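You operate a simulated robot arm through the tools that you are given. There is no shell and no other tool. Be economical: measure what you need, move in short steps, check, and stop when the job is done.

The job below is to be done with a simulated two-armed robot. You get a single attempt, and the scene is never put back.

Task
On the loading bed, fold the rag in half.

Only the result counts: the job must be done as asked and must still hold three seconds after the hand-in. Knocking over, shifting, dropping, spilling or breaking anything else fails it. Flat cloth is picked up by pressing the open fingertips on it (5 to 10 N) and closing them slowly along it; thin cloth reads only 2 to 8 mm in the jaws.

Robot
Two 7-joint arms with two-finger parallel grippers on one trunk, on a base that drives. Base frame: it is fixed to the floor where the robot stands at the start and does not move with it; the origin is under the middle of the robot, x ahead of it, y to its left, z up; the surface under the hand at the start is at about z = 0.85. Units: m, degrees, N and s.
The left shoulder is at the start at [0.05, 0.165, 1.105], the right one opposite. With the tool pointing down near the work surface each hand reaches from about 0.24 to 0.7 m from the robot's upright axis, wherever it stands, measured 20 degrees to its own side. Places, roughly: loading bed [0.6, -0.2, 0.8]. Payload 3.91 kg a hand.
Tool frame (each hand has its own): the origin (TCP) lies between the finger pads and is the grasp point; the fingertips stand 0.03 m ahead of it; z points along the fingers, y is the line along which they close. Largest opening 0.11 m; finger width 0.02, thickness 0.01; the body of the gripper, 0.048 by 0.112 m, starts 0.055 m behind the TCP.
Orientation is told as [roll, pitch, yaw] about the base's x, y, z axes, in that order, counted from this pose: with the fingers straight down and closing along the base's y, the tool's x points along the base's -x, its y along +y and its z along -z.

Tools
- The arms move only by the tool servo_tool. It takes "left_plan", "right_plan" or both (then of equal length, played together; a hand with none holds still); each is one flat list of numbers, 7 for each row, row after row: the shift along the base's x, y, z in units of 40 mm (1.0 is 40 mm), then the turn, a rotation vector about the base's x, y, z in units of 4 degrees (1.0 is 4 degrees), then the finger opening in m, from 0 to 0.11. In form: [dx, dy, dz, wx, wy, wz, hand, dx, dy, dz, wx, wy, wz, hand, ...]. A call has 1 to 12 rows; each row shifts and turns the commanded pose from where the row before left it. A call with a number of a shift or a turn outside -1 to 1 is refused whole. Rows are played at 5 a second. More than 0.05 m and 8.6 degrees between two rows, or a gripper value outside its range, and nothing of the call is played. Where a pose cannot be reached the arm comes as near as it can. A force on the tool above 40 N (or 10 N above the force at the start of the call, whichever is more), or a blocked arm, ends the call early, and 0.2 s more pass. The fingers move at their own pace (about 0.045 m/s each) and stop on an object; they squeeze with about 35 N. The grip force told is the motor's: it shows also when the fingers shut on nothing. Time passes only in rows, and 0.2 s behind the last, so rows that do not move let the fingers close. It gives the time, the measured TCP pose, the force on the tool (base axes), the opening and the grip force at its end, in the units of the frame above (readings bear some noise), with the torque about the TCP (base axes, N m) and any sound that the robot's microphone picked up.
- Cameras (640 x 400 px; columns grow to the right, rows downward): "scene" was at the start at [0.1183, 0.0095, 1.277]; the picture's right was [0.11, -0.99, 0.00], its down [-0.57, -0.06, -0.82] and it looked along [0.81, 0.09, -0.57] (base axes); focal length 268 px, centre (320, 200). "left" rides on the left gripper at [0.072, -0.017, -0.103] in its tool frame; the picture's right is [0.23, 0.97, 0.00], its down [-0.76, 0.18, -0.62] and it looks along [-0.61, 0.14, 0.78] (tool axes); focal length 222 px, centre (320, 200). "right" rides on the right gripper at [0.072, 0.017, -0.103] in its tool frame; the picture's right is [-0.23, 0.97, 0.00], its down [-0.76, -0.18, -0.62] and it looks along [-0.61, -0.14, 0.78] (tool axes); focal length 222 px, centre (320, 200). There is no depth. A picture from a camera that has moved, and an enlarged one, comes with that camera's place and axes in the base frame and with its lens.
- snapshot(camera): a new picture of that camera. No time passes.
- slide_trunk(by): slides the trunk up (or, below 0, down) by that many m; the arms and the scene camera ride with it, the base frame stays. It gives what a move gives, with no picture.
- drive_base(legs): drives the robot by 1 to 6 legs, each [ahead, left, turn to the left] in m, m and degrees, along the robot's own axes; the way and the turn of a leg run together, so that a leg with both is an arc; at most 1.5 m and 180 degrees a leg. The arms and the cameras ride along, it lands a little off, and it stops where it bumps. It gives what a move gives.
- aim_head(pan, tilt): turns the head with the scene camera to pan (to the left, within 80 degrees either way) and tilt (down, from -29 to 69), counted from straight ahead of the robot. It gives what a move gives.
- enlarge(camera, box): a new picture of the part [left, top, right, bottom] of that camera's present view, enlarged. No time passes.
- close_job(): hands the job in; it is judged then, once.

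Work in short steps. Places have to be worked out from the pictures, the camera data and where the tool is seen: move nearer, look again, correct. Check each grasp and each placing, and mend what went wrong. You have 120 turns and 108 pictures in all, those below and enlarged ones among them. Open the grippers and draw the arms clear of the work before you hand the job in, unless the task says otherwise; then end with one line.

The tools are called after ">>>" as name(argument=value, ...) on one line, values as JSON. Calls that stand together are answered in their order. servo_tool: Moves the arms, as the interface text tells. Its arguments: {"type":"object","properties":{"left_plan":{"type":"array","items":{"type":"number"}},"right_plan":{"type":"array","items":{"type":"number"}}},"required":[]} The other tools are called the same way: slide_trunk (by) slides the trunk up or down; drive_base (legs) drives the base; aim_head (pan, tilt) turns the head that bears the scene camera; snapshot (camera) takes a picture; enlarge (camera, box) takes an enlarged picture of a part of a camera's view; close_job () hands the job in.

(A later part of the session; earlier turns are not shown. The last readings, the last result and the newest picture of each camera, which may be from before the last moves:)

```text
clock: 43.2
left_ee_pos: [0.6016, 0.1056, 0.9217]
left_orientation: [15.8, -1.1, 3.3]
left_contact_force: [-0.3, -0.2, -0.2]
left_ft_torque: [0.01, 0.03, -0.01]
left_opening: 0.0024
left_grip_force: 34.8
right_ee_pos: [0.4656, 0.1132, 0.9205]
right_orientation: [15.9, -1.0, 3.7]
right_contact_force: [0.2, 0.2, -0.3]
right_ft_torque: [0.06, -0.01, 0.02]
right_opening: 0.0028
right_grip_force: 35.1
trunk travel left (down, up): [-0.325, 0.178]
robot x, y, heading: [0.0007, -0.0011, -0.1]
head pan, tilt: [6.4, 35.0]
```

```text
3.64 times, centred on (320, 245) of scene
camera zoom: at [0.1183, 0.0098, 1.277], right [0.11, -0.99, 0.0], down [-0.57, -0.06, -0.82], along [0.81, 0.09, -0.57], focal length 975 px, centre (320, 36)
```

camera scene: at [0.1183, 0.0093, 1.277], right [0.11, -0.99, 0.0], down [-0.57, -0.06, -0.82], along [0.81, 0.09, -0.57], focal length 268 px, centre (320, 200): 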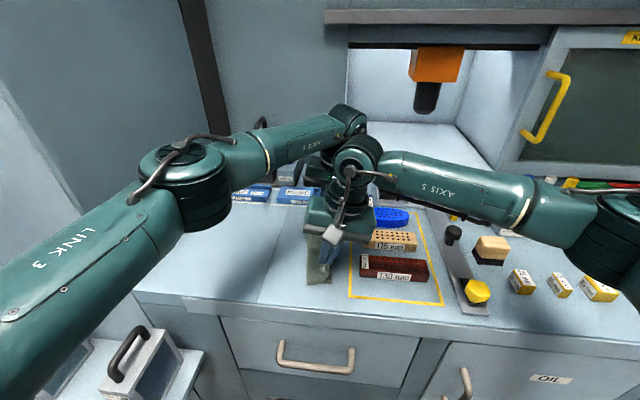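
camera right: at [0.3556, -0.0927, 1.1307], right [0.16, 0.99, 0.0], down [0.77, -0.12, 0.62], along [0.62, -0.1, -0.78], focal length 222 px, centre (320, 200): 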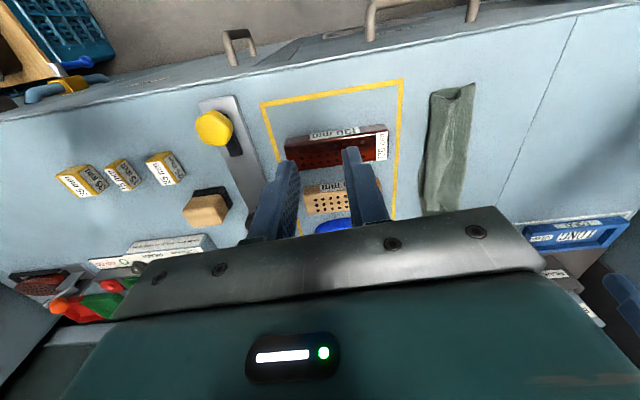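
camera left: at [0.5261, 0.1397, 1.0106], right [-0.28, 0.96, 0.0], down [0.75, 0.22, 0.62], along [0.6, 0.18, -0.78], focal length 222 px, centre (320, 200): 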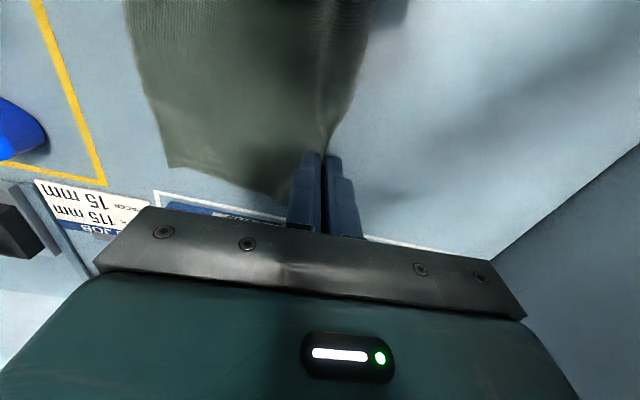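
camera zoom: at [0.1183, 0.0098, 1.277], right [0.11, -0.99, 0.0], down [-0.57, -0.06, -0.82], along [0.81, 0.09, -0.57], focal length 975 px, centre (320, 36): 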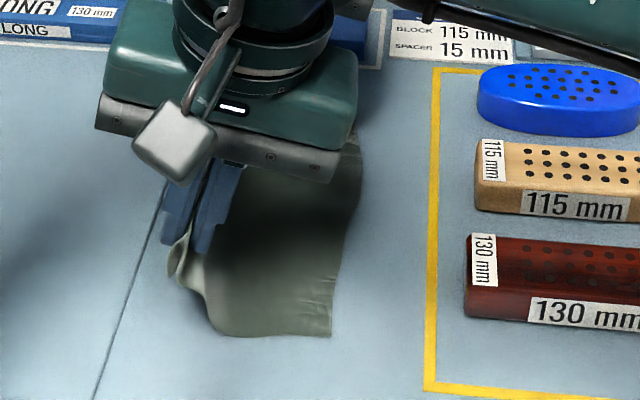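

The lower layer now lies flat out to y≈0.103. I swing the tips over that line on a ~4.5 cm radius to the right.

>>> servo_tool(left_plan=[0, -0.22, 0.12, 0, 0, 0, 0, 0, -0.23, 0.09, 0, 0, 0, 0, 0, -0.22, -0.03, 0, 0, 0, 0, 0, -0.23, -0.09, 0, 0, 0, 0, 0, -0.2, -0.13, 0, 0, 0, 0, 0, -0.18, -0.18, 0, 0, 0, 0], right_plan=[0, -0.22, 0.12, 0, 0, 0, 0, 0, -0.23, 0.09, 0, 0, 0, 0, 0, -0.22, -0.03, 0, 0, 0, 0, 0, -0.23, -0.09, 0, 0, 0, 0, 0, -0.2, -0.13, 0, 0, 0, 0, 0, -0.18, -0.18, 0, 0, 0, 0])

>>> enlarge(camera="right", box=[200, 40, 440, 240])

>>> enlarge(camera="left", box=[200, 0, 440, 240])

>>> enlarge(camera="scene", box=[260, 190, 380, 300])

```text
clock: 44.6
left_ee_pos: [0.6017, 0.0529, 0.9148]
left_orientation: [15.9, -1.1, 3.3]
left_contact_force: [-0.3, 0.2, 1.0]
left_ft_torque: [0.02, 0.03, 0.03]
left_opening: 0.0021
left_grip_force: 35.2
right_ee_pos: [0.4689, 0.0628, 0.9126]
right_orientation: [16.0, -1.1, 3.8]
right_contact_force: [-0.2, 0.0, 0.0]
right_ft_torque: [0.02, 0.0, -0.02]
right_opening: 0.0025
right_grip_force: 35.5
trunk travel left (down, up): [-0.325, 0.178]
robot x, y, heading: [0.0006, -0.0009, 0.1]
head pan, tilt: [6.4, 35.0]
```

```text
2.00 times, centred on (320, 140) of right
camera zoom: at [0.3958, 0.046, 1.0153], right [0.16, 0.95, 0.27], down [0.77, -0.29, 0.56], along [0.62, 0.12, -0.78], focal length 444 px, centre (320, 320)
```

zoom: 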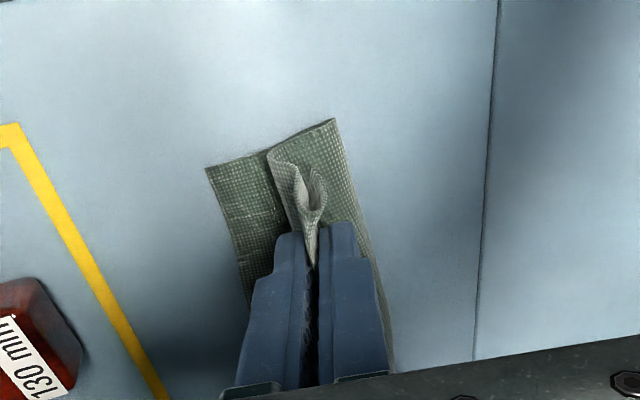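

```text
1.67 times, centred on (320, 120) of left
camera zoom: at [0.5284, 0.0051, 1.0083], right [-0.28, 0.92, 0.26], down [0.75, 0.04, 0.66], along [0.6, 0.38, -0.7], focal length 370 px, centre (320, 333)
```

zoom: 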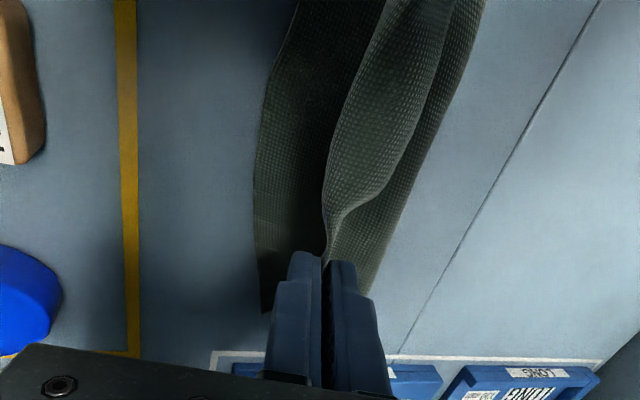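

```text
3.64 times, centred on (320, 245) of scene
camera zoom: at [0.1184, 0.0093, 1.277], right [0.11, -0.99, 0.0], down [-0.57, -0.06, -0.82], along [0.81, 0.09, -0.57], focal length 975 px, centre (320, 36)
```

zoom: 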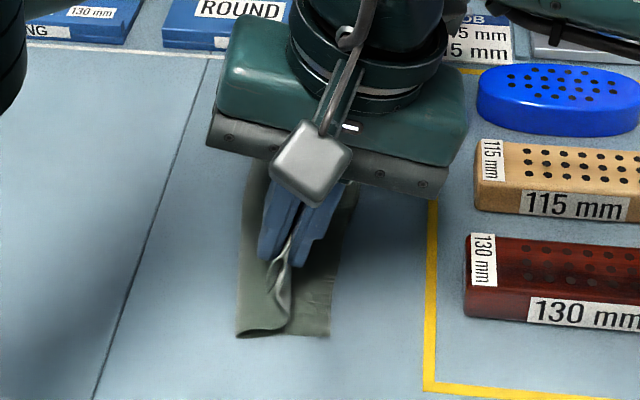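

The sheet has slack and would roll back left if dropped here. I raise and move right a little until taut, then release so that it tips over to the right.

>>> servo_tool(left_plan=[0, -0.12, 0.15, 0, 0, 0, 0, 0, -0.15, 0.15, 0, 0, 0, 0, 0, -0.12, 0.08, 0, 0, 0, 0], right_plan=[0, -0.15, 0.15, 0, 0, 0, 0, 0, -0.15, 0.15, 0, 0, 0, 0, 0, -0.12, 0.1, 0, 0, 0, 0])

>>> enlarge(camera="right", box=[200, 40, 440, 240])

>>> enlarge(camera="left", box=[200, 0, 440, 240])

>>> enlarge(camera="scene", box=[260, 190, 380, 300])

```text
clock: 45.4
left_ee_pos: [0.6003, 0.0364, 0.9285]
left_orientation: [15.8, -1.1, 3.0]
left_contact_force: [0.2, -0.6, -0.5]
left_ft_torque: [0.03, 0.0, 0.01]
left_opening: 0.0027
left_grip_force: 34.8
right_ee_pos: [0.4654, 0.0456, 0.9271]
right_orientation: [16.0, -1.2, 3.8]
right_contact_force: [-0.1, -1.4, -0.5]
right_ft_torque: [0.03, -0.02, -0.03]
right_opening: 0.0026
right_grip_force: 34.9
trunk travel left (down, up): [-0.325, 0.178]
robot x, y, heading: [0.0032, 0.0006, 0.1]
head pan, tilt: [6.4, 35.0]
```

```text
2.00 times, centred on (320, 140) of right
camera zoom: at [0.3928, 0.0285, 1.0305], right [0.16, 0.95, 0.27], down [0.77, -0.29, 0.57], along [0.62, 0.12, -0.78], focal length 444 px, centre (320, 320)
```

zoom: 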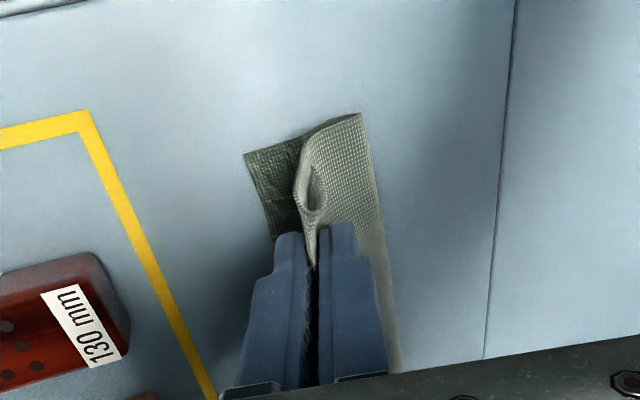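

```text
1.67 times, centred on (320, 120) of left
camera zoom: at [0.5276, -0.0101, 1.0225], right [-0.28, 0.92, 0.26], down [0.75, 0.04, 0.66], along [0.6, 0.38, -0.7], focal length 370 px, centre (320, 333)
```

zoom: 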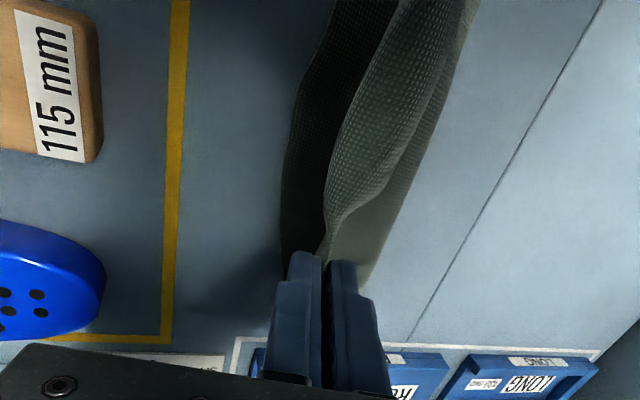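

```text
3.64 times, centred on (320, 245) of scene
camera zoom: at [0.1183, 0.0093, 1.277], right [0.11, -0.99, 0.0], down [-0.57, -0.06, -0.82], along [0.81, 0.09, -0.57], focal length 975 px, centre (320, 36)
```

zoom: 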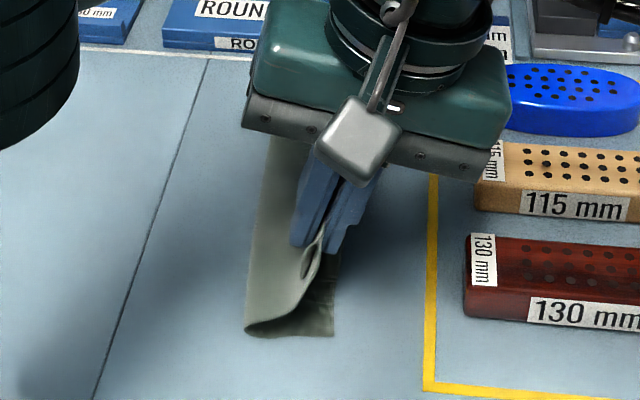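

Taut and leaning right. Release and withdraw along the finger axis.

>>> servo_tool(left_plan=[0, 0, 0, 0, 0, 0, 0.03, 0, -0.05, 0, 0, 0, 0, 0.04, 0, -0.05, 0, 0, 0, 0, 0.04, 0, -0.15, 0.5, 0, 0, 0, 0.04, 0, -0.2, 0.8, 0, 0, 0, 0.04, 0, 0, 0.8, -1, 0, 0, 0.04, 0, 0.5, 0.3, -1, 0, 0, 0.04, 0, 1, 0, -1, 0, 0, 0.04, 0, 1, 0, -1, 0, 0, 0.04, 0, 1, 0, 0, 0, 0, 0.04], right_plan=[0, 0, 0, 0, 0, 0, 0.03, 0, -0.05, 0, 0, 0, 0, 0.04, 0, -0.05, 0, 0, 0, 0, 0.04, 0, -0.15, 0.5, 0, 0, 0, 0.04, 0, -0.2, 0.8, 0, 0, 0, 0.04, 0, -0.3, 0.8, -1, 0, 0, 0.04, -0.3, -0.5, 0.3, -1, 0, 0, 0.04, -0.3, -1, 0, -1, 0, 0, 0.04, 0, -1, 0, -1, 0, 0, 0.04, 0, -1, 0, 0, 0, 0, 0.04])

>>> enlarge(camera="scene", box=[270, 200, 350, 300])

>>> snapshot(camera="left")

```text
clock: 47.6
left_ee_pos: [0.5979, 0.1576, 1.0251]
left_orientation: [-0.3, -0.2, 3.2]
left_contact_force: [-0.6, 0.2, 0.3]
left_ft_torque: [0.03, -0.03, -0.01]
left_opening: 0.0399
left_grip_force: 0.1
right_ee_pos: [0.4418, -0.1264, 1.0278]
right_orientation: [0.0, -0.1, 4.0]
right_contact_force: [0.3, 0.5, -0.3]
right_ft_torque: [0.0, -0.06, -0.03]
right_opening: 0.0399
right_grip_force: 0.0
trunk travel left (down, up): [-0.325, 0.178]
robot x, y, heading: [0.001, 0.0014, 0.1]
head pan, tilt: [6.4, 35.0]
```

```text
4.00 times, centred on (310, 250) of scene
camera zoom: at [0.118, 0.0094, 1.277], right [0.11, -0.99, 0.0], down [-0.57, -0.06, -0.82], along [0.81, 0.09, -0.57], focal length 1073 px, centre (360, 0)
```

zoom: 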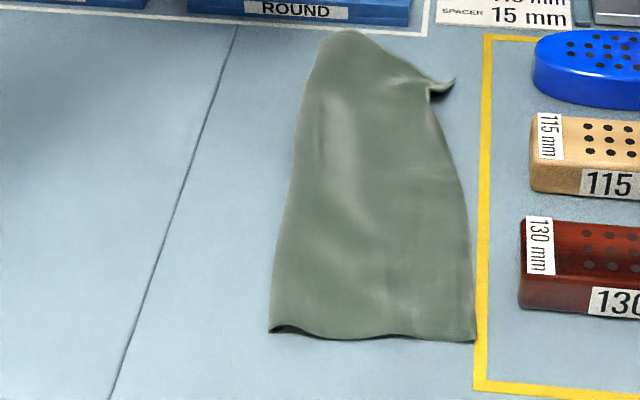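

```text
33 pictures are left
camera left: at [0.525, 0.138, 1.1284], right [-0.28, 0.96, 0.0], down [0.75, 0.22, 0.63], along [0.6, 0.17, -0.78], focal length 222 px, centre (320, 200)
```

left: 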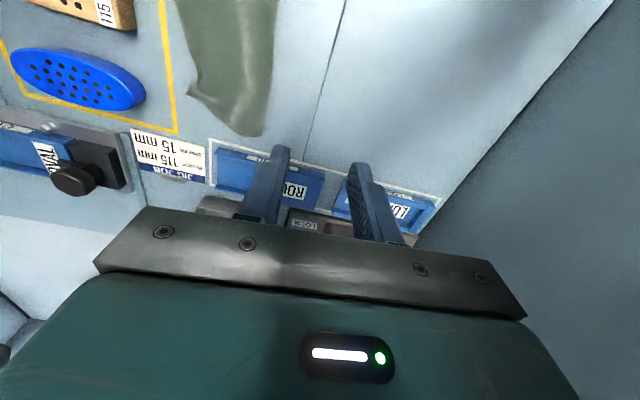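

It fell over like a page, but the fold sits too far right of centre: the upper layer overhangs the lower by ~5 cm. Now I can pinch that free right edge (flap correctly outward) and slide it back left. I move over it (edge y≈−0.008 at x 0.465, ≈0.0125 at x 0.596).

>>> servo_tool(left_plan=[0, -0.7, 0, 0, 0, 0, 0.02, 0, -0.7, 0, 0, 0, 0, 0.02, 0, -0.7, 0, 0, 0, 0, 0.02, 0, -0.7, 0, 0, 0, 0, 0.02, 0, -0.7, 0, 0, 0, 0, 0.02, 0, 0, -0.8, 0, 0, 0, 0.02, 0, 0, -0.8, 0, 0, 0, 0.02, 0, 0, -0.8, 0, 0, 0, 0.02, 0, 0, -0.6, 0, 0, 0, 0.02], right_plan=[0.12, 0.63, 0, 0, 0, 0, 0.02, 0.12, 0.63, 0, 0, 0, 0, 0.02, 0.12, 0.63, 0, 0, 0, 0, 0.02, 0.12, 0.63, 0, 0, 0, 0, 0.02, 0.12, 0.63, 0, 0, 0, 0, 0.02, 0, 0, -0.8, 0, 0, 0, 0.02, 0, 0, -0.8, 0, 0, 0, 0.02, 0, 0, -0.8, 0, 0, 0, 0.02, 0, 0, -0.7, 0, 0, 0, 0.02])

>>> enlarge(camera="right", box=[200, 40, 440, 240])

>>> enlarge(camera="left", box=[200, 0, 440, 240])

```text
clock: 49.6
left_ee_pos: [0.6012, 0.0177, 0.9028]
left_orientation: [-0.2, -0.2, 3.3]
left_contact_force: [-0.3, 0.1, 0.2]
left_ft_torque: [-0.02, 0.01, 0.03]
left_opening: 0.0196
left_grip_force: 0.0
right_ee_pos: [0.4651, 0.0008, 0.8979]
right_orientation: [0.0, 0.1, 3.9]
right_contact_force: [-0.1, -0.2, 0.0]
right_ft_torque: [-0.04, 0.01, 0.01]
right_opening: 0.02
right_grip_force: 0.0
trunk travel left (down, up): [-0.325, 0.178]
robot x, y, heading: [0.0013, 0.001, 0.1]
head pan, tilt: [6.4, 35.0]
```

```text
2.00 times, centred on (320, 140) of right
camera zoom: at [0.3913, 0.0126, 1.0022], right [0.16, 0.99, 0.0], down [0.77, -0.12, 0.62], along [0.61, -0.1, -0.78], focal length 444 px, centre (320, 320)
```

zoom: 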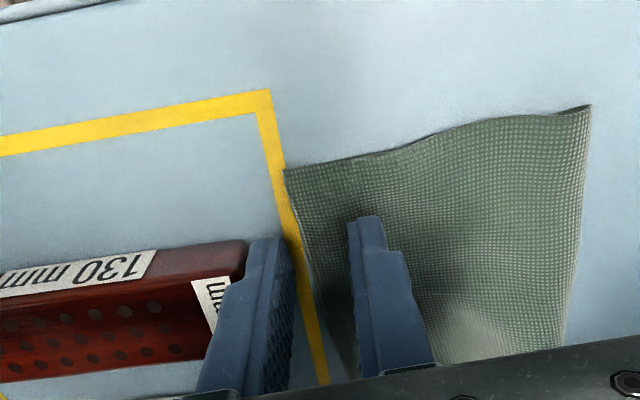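

```text
1.67 times, centred on (320, 120) of left
camera zoom: at [0.5277, -0.002, 1.0059], right [-0.28, 0.96, 0.0], down [0.75, 0.22, 0.63], along [0.6, 0.17, -0.78], focal length 370 px, centre (320, 333)
```

zoom: 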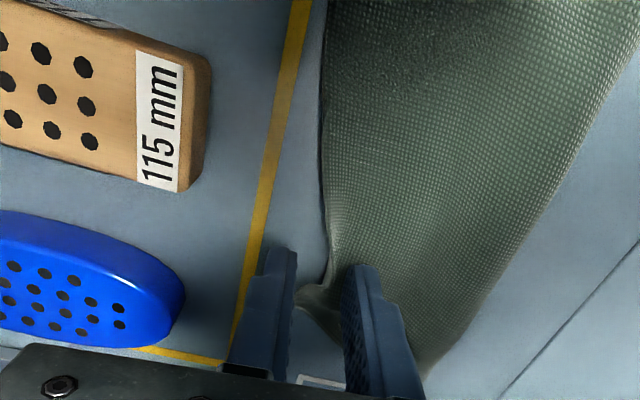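

Right is well placed near the edge (≈1 cm clear of the block); left should go 7 mm to +y and slightly back. Then touch down.

>>> servo_tool(left_plan=[-0.25, 0.18, 0, 0, 0, 0, 0.02, 0, 0, -0.25, 0, 0, 0, 0.02, 0, 0, -0.2, 0, 0, 0, 0.02, 0, 0, -0.1, 0, 0, 0, 0.02, 0, 0, -0.03, 0, 0, 0, 0.02], right_plan=[0, 0, -0.1, 0, 0, 0, 0.02, 0, 0, -0.15, 0, 0, 0, 0.02, 0, 0, -0.12, 0, 0, 0, 0.02, 0, 0, -0.08, 0, 0, 0, 0.02, 0, 0, -0.03, 0, 0, 0, 0.02])

```text
clock: 50.2
left_ee_pos: [0.5926, 0.028, 0.8975]
left_orientation: [-0.3, -0.7, 4.1]
left_contact_force: [3.8, -0.1, -1.2]
left_ft_torque: [0.05, 0.35, 0.11]
left_opening: 0.0197
left_grip_force: 0.1
right_ee_pos: [0.4586, 0.0059, 0.8915]
right_orientation: [0.2, 0.3, 5.2]
right_contact_force: [-4.0, -0.6, 1.4]
right_ft_torque: [0.02, -0.53, -0.03]
right_opening: 0.0202
right_grip_force: 0.0
trunk travel left (down, up): [-0.325, 0.178]
robot x, y, heading: [0.0005, -0.0012, 0.3]
head pan, tilt: [6.4, 35.0]
stopped in row 2 (left hand): the force on the tool passed its limit at 43 N (the readings are from after the stop); the commanded pose is now the measured one
```

The hands bumped when I brought the left back (spacing too small). I move left ahead again to restore the spacing.

>>> servo_tool(left_plan=[0.2, 0, 0, 0, 0, 0, 0.02, 0.1, -0.05, 0, 0, 0.1, -0.2, 0.02], right_plan=[0, -0.05, 0, 0, 0, -0.2, 0.02, 0.05, -0.08, 0, 0, 0, -0.1, 0.02])

```text
clock: 50.8
left_ee_pos: [0.6053, 0.0271, 0.8982]
left_orientation: [-0.3, -0.2, 3.2]
left_contact_force: [-0.6, 0.7, 0.9]
left_ft_torque: [0.01, -0.03, -0.02]
left_opening: 0.0198
left_grip_force: 0.1
right_ee_pos: [0.463, 0.0008, 0.8933]
right_orientation: [0.2, 0.4, 3.8]
right_contact_force: [0.0, -0.2, 0.1]
right_ft_torque: [0.02, 0.01, 0.03]
right_opening: 0.0199
right_grip_force: 0.0
trunk travel left (down, up): [-0.325, 0.178]
robot x, y, heading: [0.0023, -0.0009, -0.2]
head pan, tilt: [6.4, 35.0]
```

Clear again. Now touch down at these x positions.

>>> servo_tool(left_plan=[0, 0, -0.2, 0, 0, 0, 0.02, 0, 0, -0.15, 0, 0, 0, 0.02, 0, 0, -0.08, 0, 0, 0, 0.02, 0, 0, -0.04, 0, 0, 0, 0.02], right_plan=[0, 0, -0.12, 0, 0, 0, 0.02, 0, 0, -0.12, 0, 0, 0, 0.02, 0, 0, -0.06, 0, 0, 0, 0.02, 0, 0, -0.04, 0, 0, 0, 0.02])

```text
clock: 51.8
left_ee_pos: [0.6041, 0.0255, 0.8815]
left_orientation: [-0.3, -0.4, 3.3]
left_contact_force: [0.9, 0.9, 7.1]
left_ft_torque: [0.19, -0.04, -0.04]
left_opening: 0.0204
left_grip_force: 0.8
right_ee_pos: [0.4599, 0.0002, 0.8817]
right_orientation: [0.3, 0.0, 3.9]
right_contact_force: [1.0, 0.0, 16.8]
right_ft_torque: [0.2, 0.06, -0.01]
right_opening: 0.0198
right_grip_force: 0.1
trunk travel left (down, up): [-0.325, 0.178]
robot x, y, heading: [-0.0047, 0.0011, -0.4]
head pan, tilt: [6.4, 35.0]
```

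Contact 7 N and 17 N. I close slowly, easing the right, then lift 1 cm.

>>> servo_tool(left_plan=[0, 0, 0, 0, 0, 0, 0.02, 0, 0, 0, 0, 0, 0, 0.017, 0, 0, 0, 0, 0, 0, 0.014, 0, 0, 0, 0, 0, 0, 0.011, 0, 0, 0, 0, 0, 0, 0.008, 0, 0, 0, 0, 0, 0, 0.005, 0, 0, 0, 0, 0, 0, 0.002, 0, 0, 0, 0, 0, 0, 0, 0, 0, 0, 0, 0, 0, 0, 0, 0, 0.15, 0, 0, 0, 0, 0, 0, 0.15, 0, 0, 0, 0], right_plan=[0, 0, 0.02, 0, 0, 0, 0.02, 0, 0, 0, 0, 0, 0, 0.017, 0, 0, 0, 0, 0, 0, 0.014, 0, 0, 0, 0, 0, 0, 0.011, 0, 0, 0, 0, 0, 0, 0.008, 0, 0, 0, 0, 0, 0, 0.005, 0, 0, 0, 0, 0, 0, 0.002, 0, 0, 0, 0, 0, 0, 0, 0, 0, 0, 0, 0, 0, 0, 0, 0, 0.15, 0, 0, 0, 0, 0, 0, 0.15, 0, 0, 0, 0])

>>> enlarge(camera="right", box=[200, 40, 440, 240])

>>> enlarge(camera="left", box=[200, 0, 440, 240])

```text
clock: 54.2
left_ee_pos: [0.6041, 0.0266, 0.8904]
left_orientation: [-0.2, -0.2, 3.3]
left_contact_force: [-0.6, -0.2, -1.2]
left_ft_torque: [0.03, -0.03, 0.0]
left_opening: 0.002
left_grip_force: 35.0
right_ee_pos: [0.461, -0.0, 0.8917]
right_orientation: [0.0, 0.4, 3.8]
right_contact_force: [0.5, 1.1, 0.8]
right_ft_torque: [0.01, 0.02, -0.02]
right_opening: 0.0017
right_grip_force: 35.2
trunk travel left (down, up): [-0.325, 0.178]
robot x, y, heading: [0.0031, 0.0001, -0.2]
head pan, tilt: [6.4, 35.0]
```

```text
2.00 times, centred on (320, 140) of right
camera zoom: at [0.3886, 0.0125, 0.9956], right [0.16, 0.99, 0.0], down [0.78, -0.13, 0.62], along [0.61, -0.1, -0.79], focal length 444 px, centre (320, 320)
```

zoom: 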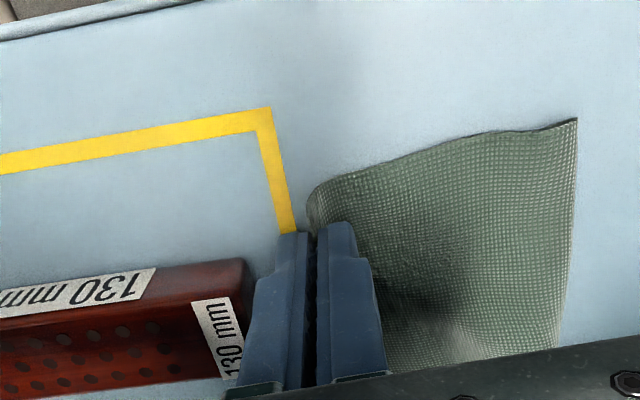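

```text
1.67 times, centred on (320, 120) of left
camera zoom: at [0.5312, 0.0072, 0.9938], right [-0.28, 0.96, 0.0], down [0.75, 0.22, 0.62], along [0.6, 0.17, -0.78], focal length 370 px, centre (320, 333)
```

zoom: 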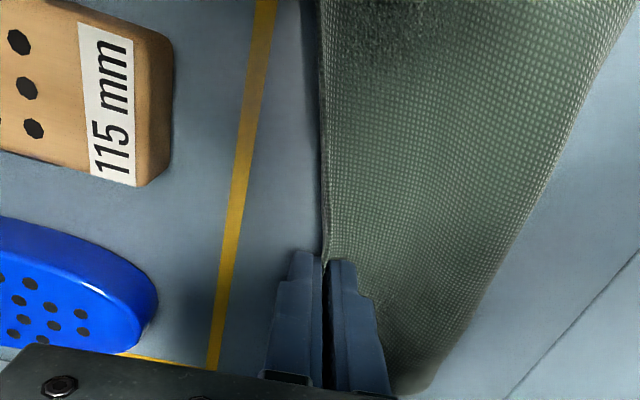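

Both have the edge cleanly now. I move it left: right by 4.5 cm, left by 1.8 cm, keeping low, to push the fold line left.

>>> servo_tool(left_plan=[0, 0.05, 0.1, 0, 0, 0, 0, 0, 0.08, 0.1, 0, 0, 0, 0, 0, 0.08, 0, 0, 0, 0, 0, 0, 0.08, 0, 0, 0, 0, 0, 0, 0.08, 0, 0, 0, 0, 0, 0, 0.08, -0.05, 0, 0, 0, 0], right_plan=[0, 0.15, 0.1, 0, 0, 0, 0, 0, 0.2, 0.1, 0, 0, 0, 0, 0, 0.2, 0, 0, 0, 0, 0, 0, 0.2, 0, 0, 0, 0, 0, 0, 0.2, 0, 0, 0, 0, 0, 0, 0.17, -0.05, 0, 0, 0, 0])

>>> enlarge(camera="right", box=[200, 40, 440, 240])

>>> enlarge(camera="left", box=[200, 0, 440, 240])

```text
clock: 55.6
left_ee_pos: [0.6054, 0.0455, 0.8975]
left_orientation: [-0.3, -0.2, 3.2]
left_contact_force: [0.7, -0.5, 0.6]
left_ft_torque: [-0.05, 0.02, -0.02]
left_opening: 0.002
left_grip_force: 35.1
right_ee_pos: [0.4621, 0.0451, 0.8975]
right_orientation: [0.2, 0.3, 3.8]
right_contact_force: [0.3, 0.4, -0.1]
right_ft_torque: [0.0, 0.01, -0.02]
right_opening: 0.0014
right_grip_force: 35.4
trunk travel left (down, up): [-0.325, 0.178]
robot x, y, heading: [0.0001, -0.0003, 0.0]
head pan, tilt: [6.4, 35.0]
```

```text
2.00 times, centred on (320, 140) of right
camera zoom: at [0.3893, 0.0581, 1.0014], right [0.16, 0.99, 0.0], down [0.77, -0.13, 0.62], along [0.61, -0.1, -0.79], focal length 444 px, centre (320, 320)
```

zoom: 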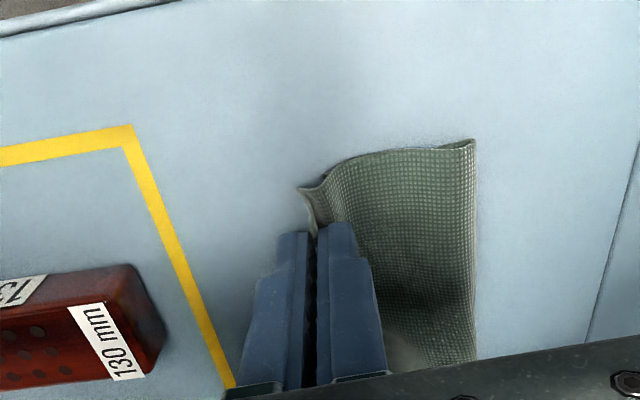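

```text
1.67 times, centred on (320, 120) of left
camera zoom: at [0.5319, 0.0248, 1.0009], right [-0.28, 0.96, -0.01], down [0.75, 0.22, 0.62], along [0.6, 0.17, -0.78], focal length 370 px, centre (320, 333)
```

zoom: 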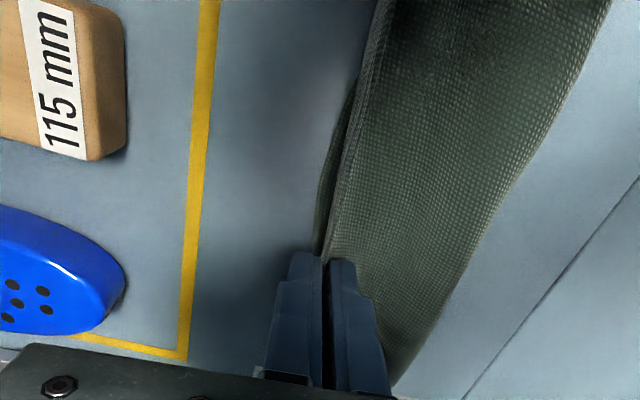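

Excellent: the near upper corner sits over the lower corner (y≈0.043) and the fold has moved to y≈0.10. I shift the left hand back right 5 mm, lower both, release and lift.

>>> servo_tool(left_plan=[0, -0.12, -0.1, 0, 0, 0, 0, 0, 0, -0.15, 0, 0, 0, 0, 0, 0, 0, 0, 0, 0, 0.005, 0, 0, 0, 0, 0, 0, 0.012, 0, 0, 0, 0, 0, 0, 0.016, 0, 0, 0.2, 0, 0, 0, 0.016, 0, 0, 0.5, 0, 0, 0, 0.016, 0, 0, 0.8, 0, 0, 0, 0.016, 0, 0, 0.8, 0, 0, 0, 0.016, 0, 1, 0.5, 0, 0, 0, 0.016, 0, 1, 0, 0, 0, 0, 0.016, 0, 1, 0, 0, 0, 0, 0.016], right_plan=[0, 0, -0.1, 0, 0, 0, 0, 0, 0, -0.15, 0, 0, 0, 0, 0, 0, 0, 0, 0, 0, 0.005, 0, 0, 0, 0, 0, 0, 0.012, 0, 0, 0, 0, 0, 0, 0.016, 0, 0, 0.2, 0, 0, 0, 0.016, 0, 0, 0.5, 0, 0, 0, 0.016, 0, 0, 0.8, 0, 0, 0, 0.016, 0, 0, 0.8, 0, 0, 0, 0.016, 0, -1, 0.5, 0, 0, 0, 0.016, -0.3, -1, 0, 0, 0, 0, 0.016, -0.3, -1, 0, 0, 0, 0, 0.016])

>>> enlarge(camera="scene", box=[270, 200, 350, 300])

>>> enlarge(camera="right", box=[340, 40, 580, 240])

>>> enlarge(camera="left", box=[100, 0, 260, 140])

```text
clock: 58.2
left_ee_pos: [0.6032, 0.1578, 0.9994]
left_orientation: [-0.3, -0.3, 3.2]
left_contact_force: [-0.9, 0.3, -0.3]
left_ft_torque: [-0.02, -0.05, 0.01]
left_opening: 0.0162
left_grip_force: 0.0
right_ee_pos: [0.4373, -0.0741, 1.0006]
right_orientation: [0.2, 0.3, 3.9]
right_contact_force: [0.5, -0.3, -1.3]
right_ft_torque: [-0.03, 0.0, 0.0]
right_opening: 0.0159
right_grip_force: 0.0
trunk travel left (down, up): [-0.325, 0.178]
robot x, y, heading: [-0.0001, -0.0003, 0.1]
head pan, tilt: [6.4, 35.0]
```

```text
4.00 times, centred on (310, 250) of scene
camera zoom: at [0.118, 0.0096, 1.277], right [0.11, -0.99, 0.0], down [-0.57, -0.06, -0.82], along [0.81, 0.09, -0.57], focal length 1073 px, centre (360, 0)
```

zoom: 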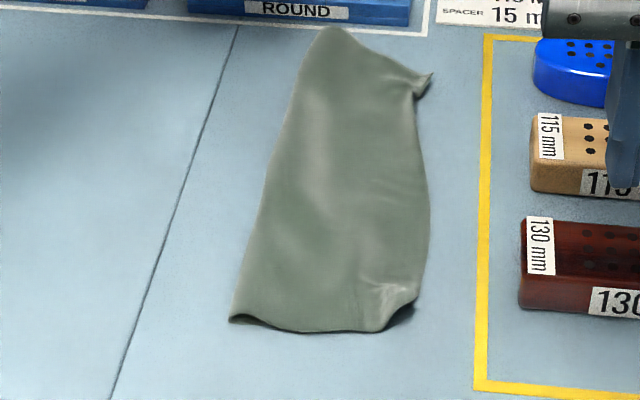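

```text
2.00 times, centred on (460, 140) of right
camera zoom: at [0.3648, -0.0605, 1.1045], right [0.16, 0.99, 0.0], down [0.77, -0.13, 0.62], along [0.61, -0.1, -0.79], focal length 444 px, centre (40, 320)
```

zoom: 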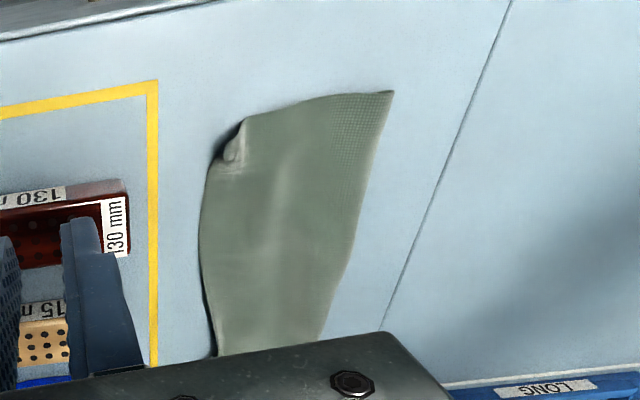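

```text
2.86 times, centred on (180, 70) of left
camera zoom: at [0.5304, 0.1376, 1.103], right [-0.28, 0.96, -0.01], down [0.75, 0.22, 0.63], along [0.6, 0.17, -0.78], focal length 635 px, centre (720, 571)
```

zoom: 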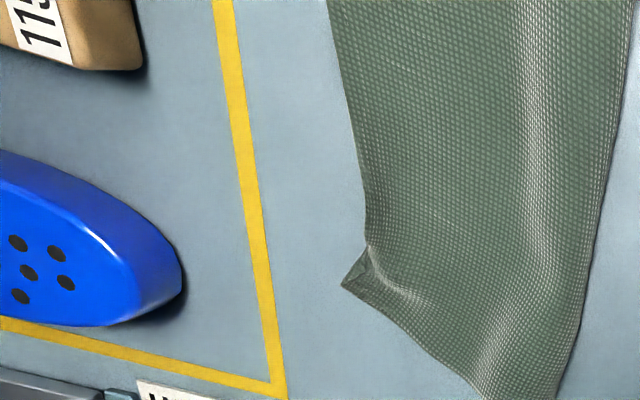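

Much better, but the upper layer still overhangs by ~2 cm (fold y≈0.108, upper edge y≈0.02, lower edge ≈0.043) and the near-right corner is slightly curled. I repeat the pinch at the right edge and push left again.

>>> servo_tool(left_plan=[0.1, -0.78, 0, 0, 0, 0, 0.02, 0, -0.78, 0, 0, 0, 0, 0.02, 0, -0.78, 0, 0, 0, 0, 0.02, 0, -0.78, 0, 0, 0, 0, 0.02, 0, 0, -0.8, 0, 0, 0, 0.02, 0, 0, -0.8, 0, 0, 0, 0.02, 0, 0, -0.7, 0, 0, 0, 0.02, 0, 0, -0.4, 0, 0, 0, 0.02], right_plan=[0.2, 0.63, 0, 0, 0, 0, 0.02, 0.2, 0.63, 0, 0, 0, 0, 0.02, 0.2, 0.63, 0, 0, 0, 0, 0.02, 0.18, 0.63, 0, 0, 0, 0, 0.02, 0, 0, -0.8, 0, 0, 0, 0.02, 0, 0, -0.8, 0, 0, 0, 0.02, 0, 0, -0.7, 0, 0, 0, 0.02, 0, 0, -0.4, 0, 0, 0, 0.02])

>>> enlarge(camera="right", box=[200, 40, 440, 240])

>>> enlarge(camera="left", box=[200, 0, 440, 240])

```text
clock: 60.0
left_ee_pos: [0.6057, 0.0338, 0.8912]
left_orientation: [-0.4, -0.1, 3.3]
left_contact_force: [-0.4, -0.9, -0.2]
left_ft_torque: [-0.02, -0.03, -0.01]
left_opening: 0.0202
left_grip_force: 0.0
right_ee_pos: [0.4669, 0.0249, 0.8915]
right_orientation: [0.3, 0.3, 3.8]
right_contact_force: [0.1, 0.2, -0.6]
right_ft_torque: [0.01, -0.02, 0.05]
right_opening: 0.0202
right_grip_force: 0.0
trunk travel left (down, up): [-0.325, 0.178]
robot x, y, heading: [-0.0004, -0.0016, -0.0]
head pan, tilt: [6.4, 35.0]
```

```text
2.00 times, centred on (320, 140) of right
camera zoom: at [0.3947, 0.0364, 0.9969], right [0.16, 0.99, 0.0], down [0.78, -0.13, 0.62], along [0.61, -0.1, -0.79], focal length 444 px, centre (320, 320)
```

zoom: 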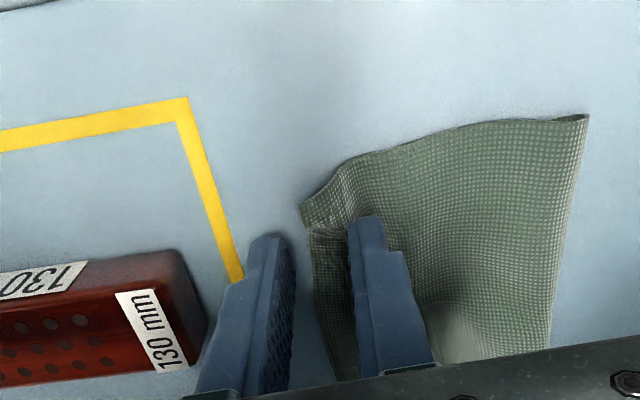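

```text
1.67 times, centred on (320, 120) of left
camera zoom: at [0.5332, 0.0146, 0.9942], right [-0.28, 0.96, -0.01], down [0.75, 0.22, 0.62], along [0.6, 0.17, -0.78], focal length 370 px, centre (320, 333)
```

zoom: 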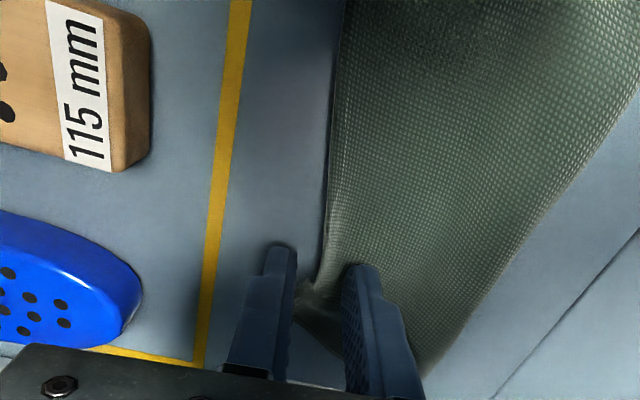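

Well placed. I touch down and close.

>>> servo_tool(left_plan=[0, 0.05, -0.12, 0, 0, 0, 0.02, 0, 0, -0.12, 0, 0, 0, 0.02, 0, 0, -0.04, 0, 0, 0, 0.02, 0, 0, 0, 0, 0, 0, 0.016, 0, 0, 0, 0, 0, 0, 0.012, 0, 0, 0, 0, 0, 0, 0.008, 0, 0, 0, 0, 0, 0, 0.004, 0, 0, 0, 0, 0, 0, 0, 0, 0, 0, 0, 0, 0, 0, 0, 0, 0.15, 0, 0, 0, 0, 0, 0, 0.15, 0, 0, 0, 0], right_plan=[0, 0, -0.12, 0, 0, 0, 0.02, 0, 0, -0.12, 0, 0, 0, 0.02, 0, 0, -0.04, 0, 0, 0, 0.02, 0, 0, 0, 0, 0, 0, 0.016, 0, 0, 0, 0, 0, 0, 0.012, 0, 0, 0, 0, 0, 0, 0.008, 0, 0, 0, 0, 0, 0, 0.004, 0, 0, 0, 0, 0, 0, 0, 0, 0, 0, 0, 0, 0, 0, 0, 0, 0.15, 0, 0, 0, 0, 0, 0, 0.15, 0, 0, 0, 0])

>>> enlarge(camera="right", box=[200, 40, 440, 240])

>>> enlarge(camera="left", box=[200, 0, 440, 240])

```text
clock: 62.4
left_ee_pos: [0.6078, 0.0367, 0.8925]
left_orientation: [-0.3, 0.0, 3.2]
left_contact_force: [-0.1, 0.5, -1.0]
left_ft_torque: [0.03, 0.01, -0.01]
left_opening: 0.0021
left_grip_force: 35.1
right_ee_pos: [0.4694, 0.0243, 0.8929]
right_orientation: [0.2, 0.2, 3.9]
right_contact_force: [0.1, 0.2, -0.7]
right_ft_torque: [-0.02, -0.01, -0.04]
right_opening: 0.0023
right_grip_force: 34.8
trunk travel left (down, up): [-0.325, 0.178]
robot x, y, heading: [0.002, 0.003, 0.1]
head pan, tilt: [6.4, 35.0]
```

```text
2.00 times, centred on (320, 140) of right
camera zoom: at [0.3965, 0.0377, 0.997], right [0.16, 0.99, 0.0], down [0.78, -0.13, 0.62], along [0.61, -0.1, -0.79], focal length 444 px, centre (320, 320)
```

zoom: 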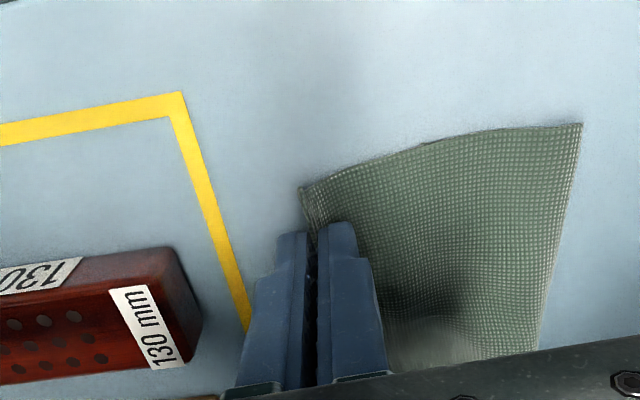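

```text
1.67 times, centred on (320, 120) of left
camera zoom: at [0.5346, 0.0175, 0.9953], right [-0.28, 0.96, -0.01], down [0.75, 0.22, 0.62], along [0.6, 0.17, -0.78], focal length 370 px, centre (320, 333)
```

zoom: 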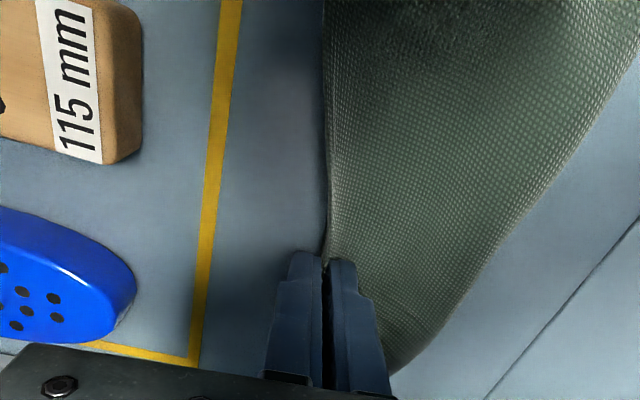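

Both edges gripped. I push left (right 3.2 cm, left 2 cm), then look.

>>> servo_tool(left_plan=[0, 0.08, 0.1, 0, 0, 0, 0, 0, 0.1, 0, 0, 0, 0, 0, 0, 0.1, 0, 0, 0, 0, 0, 0, 0.1, 0, 0, 0, 0, 0, 0, 0.1, 0, 0, 0, 0, 0, 0, 0, -0.1, 0, 0, 0, 0, 0, 0, -0.1, 0, 0, 0, 0], right_plan=[0, 0.14, 0.1, 0, 0, 0, 0, 0, 0.16, 0, 0, 0, 0, 0, 0, 0.16, 0, 0, 0, 0, 0, 0, 0.16, 0, 0, 0, 0, 0, 0, 0.16, 0, 0, 0, 0, 0, 0, 0, -0.1, 0, 0, 0, 0, 0, 0, -0.1, 0, 0, 0, 0])

>>> enlarge(camera="right", box=[200, 40, 440, 240])

>>> enlarge(camera="left", box=[200, 0, 440, 240])

```text
clock: 64.0
left_ee_pos: [0.6081, 0.0563, 0.8876]
left_orientation: [-0.4, -0.3, 3.2]
left_contact_force: [0.4, 0.3, -0.6]
left_ft_torque: [-0.01, 0.0, -0.02]
left_opening: 0.0019
left_grip_force: 34.7
right_ee_pos: [0.4685, 0.0575, 0.887]
right_orientation: [0.2, 0.3, 4.0]
right_contact_force: [0.6, 0.0, 0.2]
right_ft_torque: [0.0, -0.03, -0.05]
right_opening: 0.002
right_grip_force: 35.0
trunk travel left (down, up): [-0.325, 0.178]
robot x, y, heading: [-0.0018, -0.0032, 0.2]
head pan, tilt: [6.4, 35.0]
```

```text
2.00 times, centred on (320, 140) of right
camera zoom: at [0.3957, 0.0698, 0.9922], right [0.16, 0.99, 0.0], down [0.78, -0.13, 0.62], along [0.61, -0.1, -0.79], focal length 444 px, centre (320, 320)
```

zoom: 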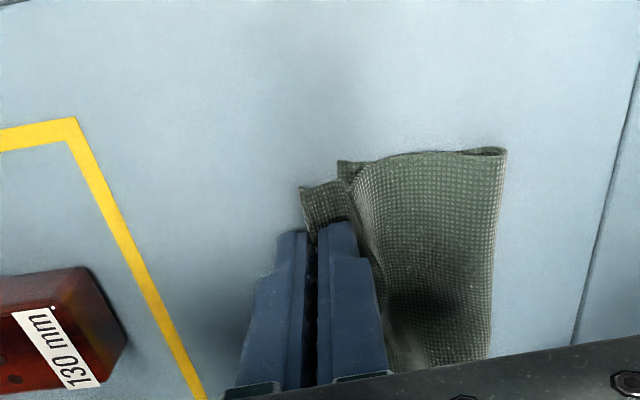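

```text
1.67 times, centred on (320, 120) of left
camera zoom: at [0.5355, 0.0363, 0.9916], right [-0.28, 0.96, -0.01], down [0.75, 0.22, 0.62], along [0.6, 0.17, -0.78], focal length 370 px, centre (320, 333)
```

zoom: 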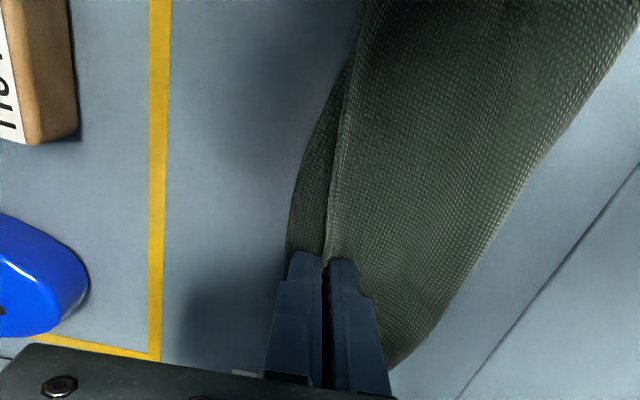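

The near upper corner still overhangs its lower corner by ~1.3 cm, while at the far side the lower layer peeks out ~1.7 cm. I move the right hand a further 2 cm left (slightly lifted) and the left hand 1 cm back right.

>>> servo_tool(left_plan=[0, -0.05, 0.1, 0, 0, 0, 0, 0, -0.1, 0, 0, 0, 0, 0, 0, -0.1, 0, 0, 0, 0, 0, 0, 0, 0, 0, 0, 0, 0, 0, 0, -0.05, 0, 0, 0, 0, 0, 0, -0.08, 0, 0, 0, 0], right_plan=[0, 0, 0.3, 0, 0, 0, 0, 0, 0.15, 0.1, 0, 0, 0, 0, 0, 0.2, 0, 0, 0, 0, 0, 0, 0.2, -0.1, 0, 0, 0, 0, 0, 0, -0.15, 0, 0, 0, 0, 0, 0, -0.15, 0, 0, 0, 0])

>>> enlarge(camera="right", box=[200, 40, 440, 240])

>>> enlarge(camera="left", box=[200, 0, 440, 240])

```text
clock: 65.4
left_ee_pos: [0.6097, 0.0554, 0.8846]
left_orientation: [0.1, 0.1, 4.4]
left_contact_force: [0.4, 0.1, -1.2]
left_ft_torque: [-0.03, -0.01, 0.01]
left_opening: 0.0021
left_grip_force: 35.1
right_ee_pos: [0.4725, 0.0802, 0.8917]
right_orientation: [0.6, -0.2, 4.0]
right_contact_force: [-1.3, -0.1, 0.4]
right_ft_torque: [0.01, -0.02, 0.01]
right_opening: 0.002
right_grip_force: 35.2
trunk travel left (down, up): [-0.325, 0.178]
robot x, y, heading: [0.0047, -0.0004, -0.1]
head pan, tilt: [6.4, 35.0]
```

```text
2.00 times, centred on (320, 140) of right
camera zoom: at [0.3984, 0.0918, 0.9959], right [0.16, 0.99, 0.01], down [0.77, -0.13, 0.62], along [0.62, -0.09, -0.78], focal length 444 px, centre (320, 320)
```

zoom: 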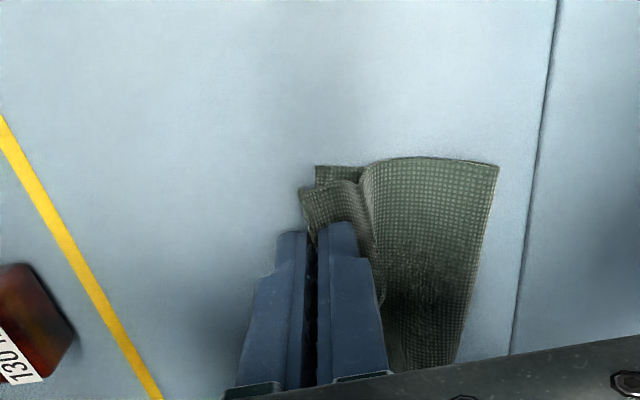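

```text
1.67 times, centred on (320, 120) of left
camera zoom: at [0.5383, 0.0342, 0.987], right [-0.3, 0.95, 0.0], down [0.75, 0.24, 0.62], along [0.59, 0.19, -0.78], focal length 370 px, centre (320, 333)
```

zoom: 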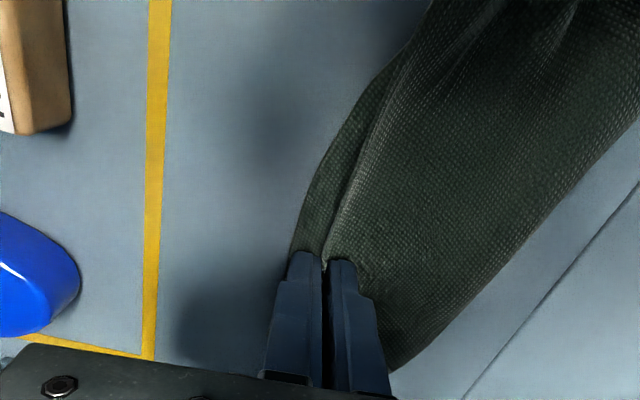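

Near corners are now aligned within ~6 mm. Allowing for spring-back I push the near edge 1 cm further, lower, release both and look.

>>> servo_tool(left_plan=[0, 0, 0, 0, 0, 0, 0, 0, 0, 0, 0, 0, 0, 0.008, 0, 0, 0, 0, 0, 0, 0.016, 0, 0, 0, 0, 0, 0, 0.016, 0, 0, 0, 0, 0, 0, 0.016, 0, 0, 0.3, 0, 0, 0, 0.016, 0, 0, 0.6, 0, 0, 0, 0.016, 0, 0, 0.8, 0, 0, 0, 0.016, 0, 0.3, 0.8, 0, 0, 0, 0.016, 0, 1, 0.3, 0, 0, 0, 0.016, 0, 1, 0, 0, 0, 0, 0.016], right_plan=[0, 0.15, 0, 0, 0, 0, 0, 0, 0.12, -0.1, 0, 0, 0, 0, 0, 0, -0.1, 0, 0, 0, 0, 0, 0, 0, 0, 0, 0, 0.008, 0, 0, 0, 0, 0, 0, 0.016, 0, 0, 0.3, 0, 0, 0, 0.016, 0, 0, 0.6, 0, 0, 0, 0.016, 0, 0, 0.8, 0, 0, 0, 0.016, 0, -0.3, 0.8, 0, 0, 0, 0.016, -0.3, -1, 0.3, 0, 0, 0, 0.016, -0.3, -1, 0, 0, 0, 0, 0.016])

>>> enlarge(camera="scene", box=[260, 200, 340, 300])

>>> snapshot(camera="right")

```text
clock: 67.8
left_ee_pos: [0.609, 0.1383, 1.0007]
left_orientation: [-0.3, -0.2, 2.9]
left_contact_force: [-0.3, 0.5, -0.4]
left_ft_torque: [0.01, -0.04, 0.03]
left_opening: 0.016
left_grip_force: 0.0
right_ee_pos: [0.4443, 0.0044, 0.991]
right_orientation: [0.1, 0.3, 3.9]
right_contact_force: [1.0, -0.5, 0.9]
right_ft_torque: [-0.01, -0.03, -0.01]
right_opening: 0.0161
right_grip_force: 0.0
trunk travel left (down, up): [-0.325, 0.178]
robot x, y, heading: [-0.0014, -0.0024, -0.0]
head pan, tilt: [6.4, 35.0]
```

```text
4.00 times, centred on (300, 250) of scene
camera zoom: at [0.1182, 0.0096, 1.277], right [0.11, -0.99, 0.0], down [-0.57, -0.06, -0.82], along [0.81, 0.09, -0.57], focal length 1073 px, centre (400, 0)
```

zoom: 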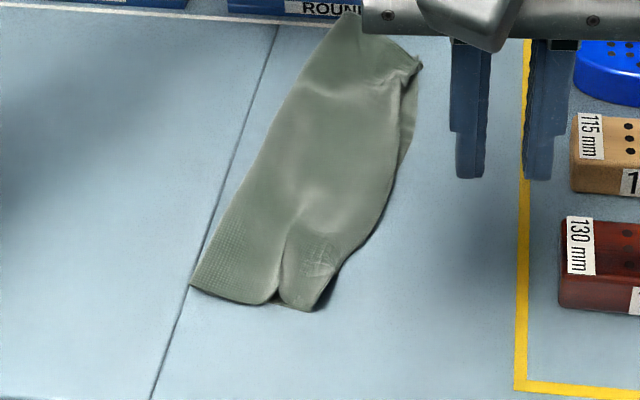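

```text
14 pictures are left
camera right: at [0.3711, 0.0162, 1.0954], right [0.16, 0.99, 0.0], down [0.78, -0.13, 0.62], along [0.61, -0.1, -0.79], focal length 222 px, centre (320, 200)
```

right: 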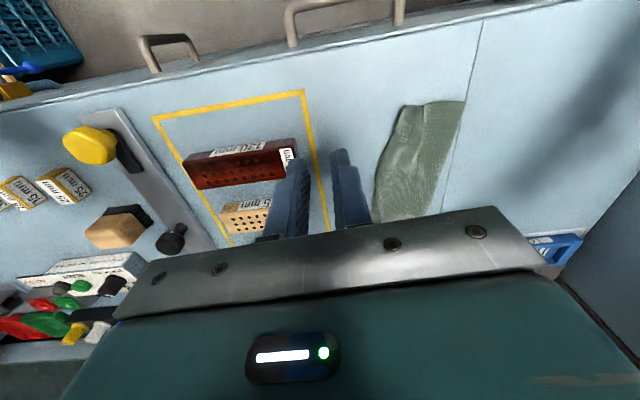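

Now a neat half-width strip. I check the edges closely.

>>> enlarge(camera="right", box=[360, 90, 480, 220])

>>> enlarge(camera="left", box=[100, 0, 260, 160])

```text
3.08 times, centred on (420, 155) of right
camera zoom: at [0.3711, 0.0162, 1.0954], right [0.16, 0.99, 0.0], down [0.78, -0.13, 0.62], along [0.61, -0.1, -0.79], focal length 684 px, centre (12, 338)
```

zoom: 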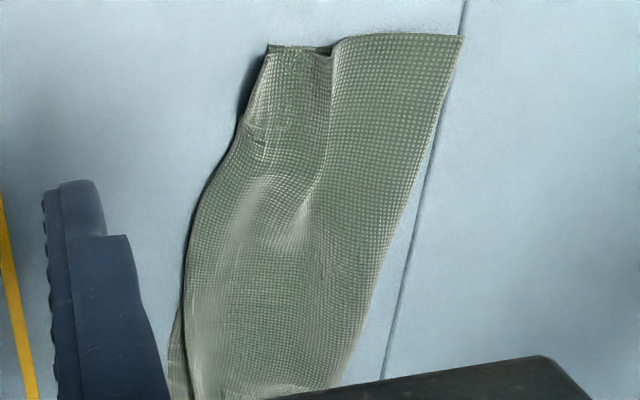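

```text
2.50 times, centred on (180, 80) of left
camera zoom: at [0.5367, 0.1189, 1.104], right [-0.28, 0.96, -0.01], down [0.75, 0.22, 0.63], along [0.6, 0.17, -0.78], focal length 555 px, centre (670, 500)
```

zoom: 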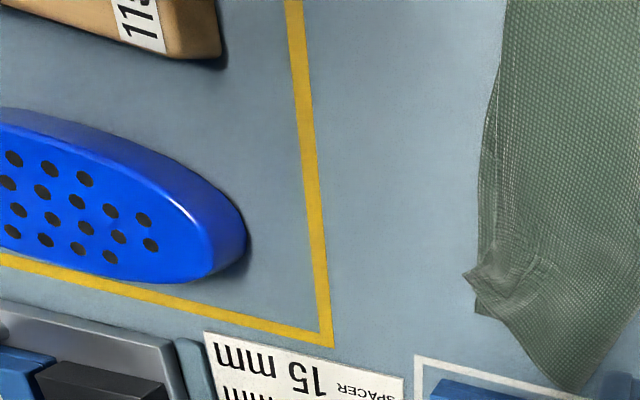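

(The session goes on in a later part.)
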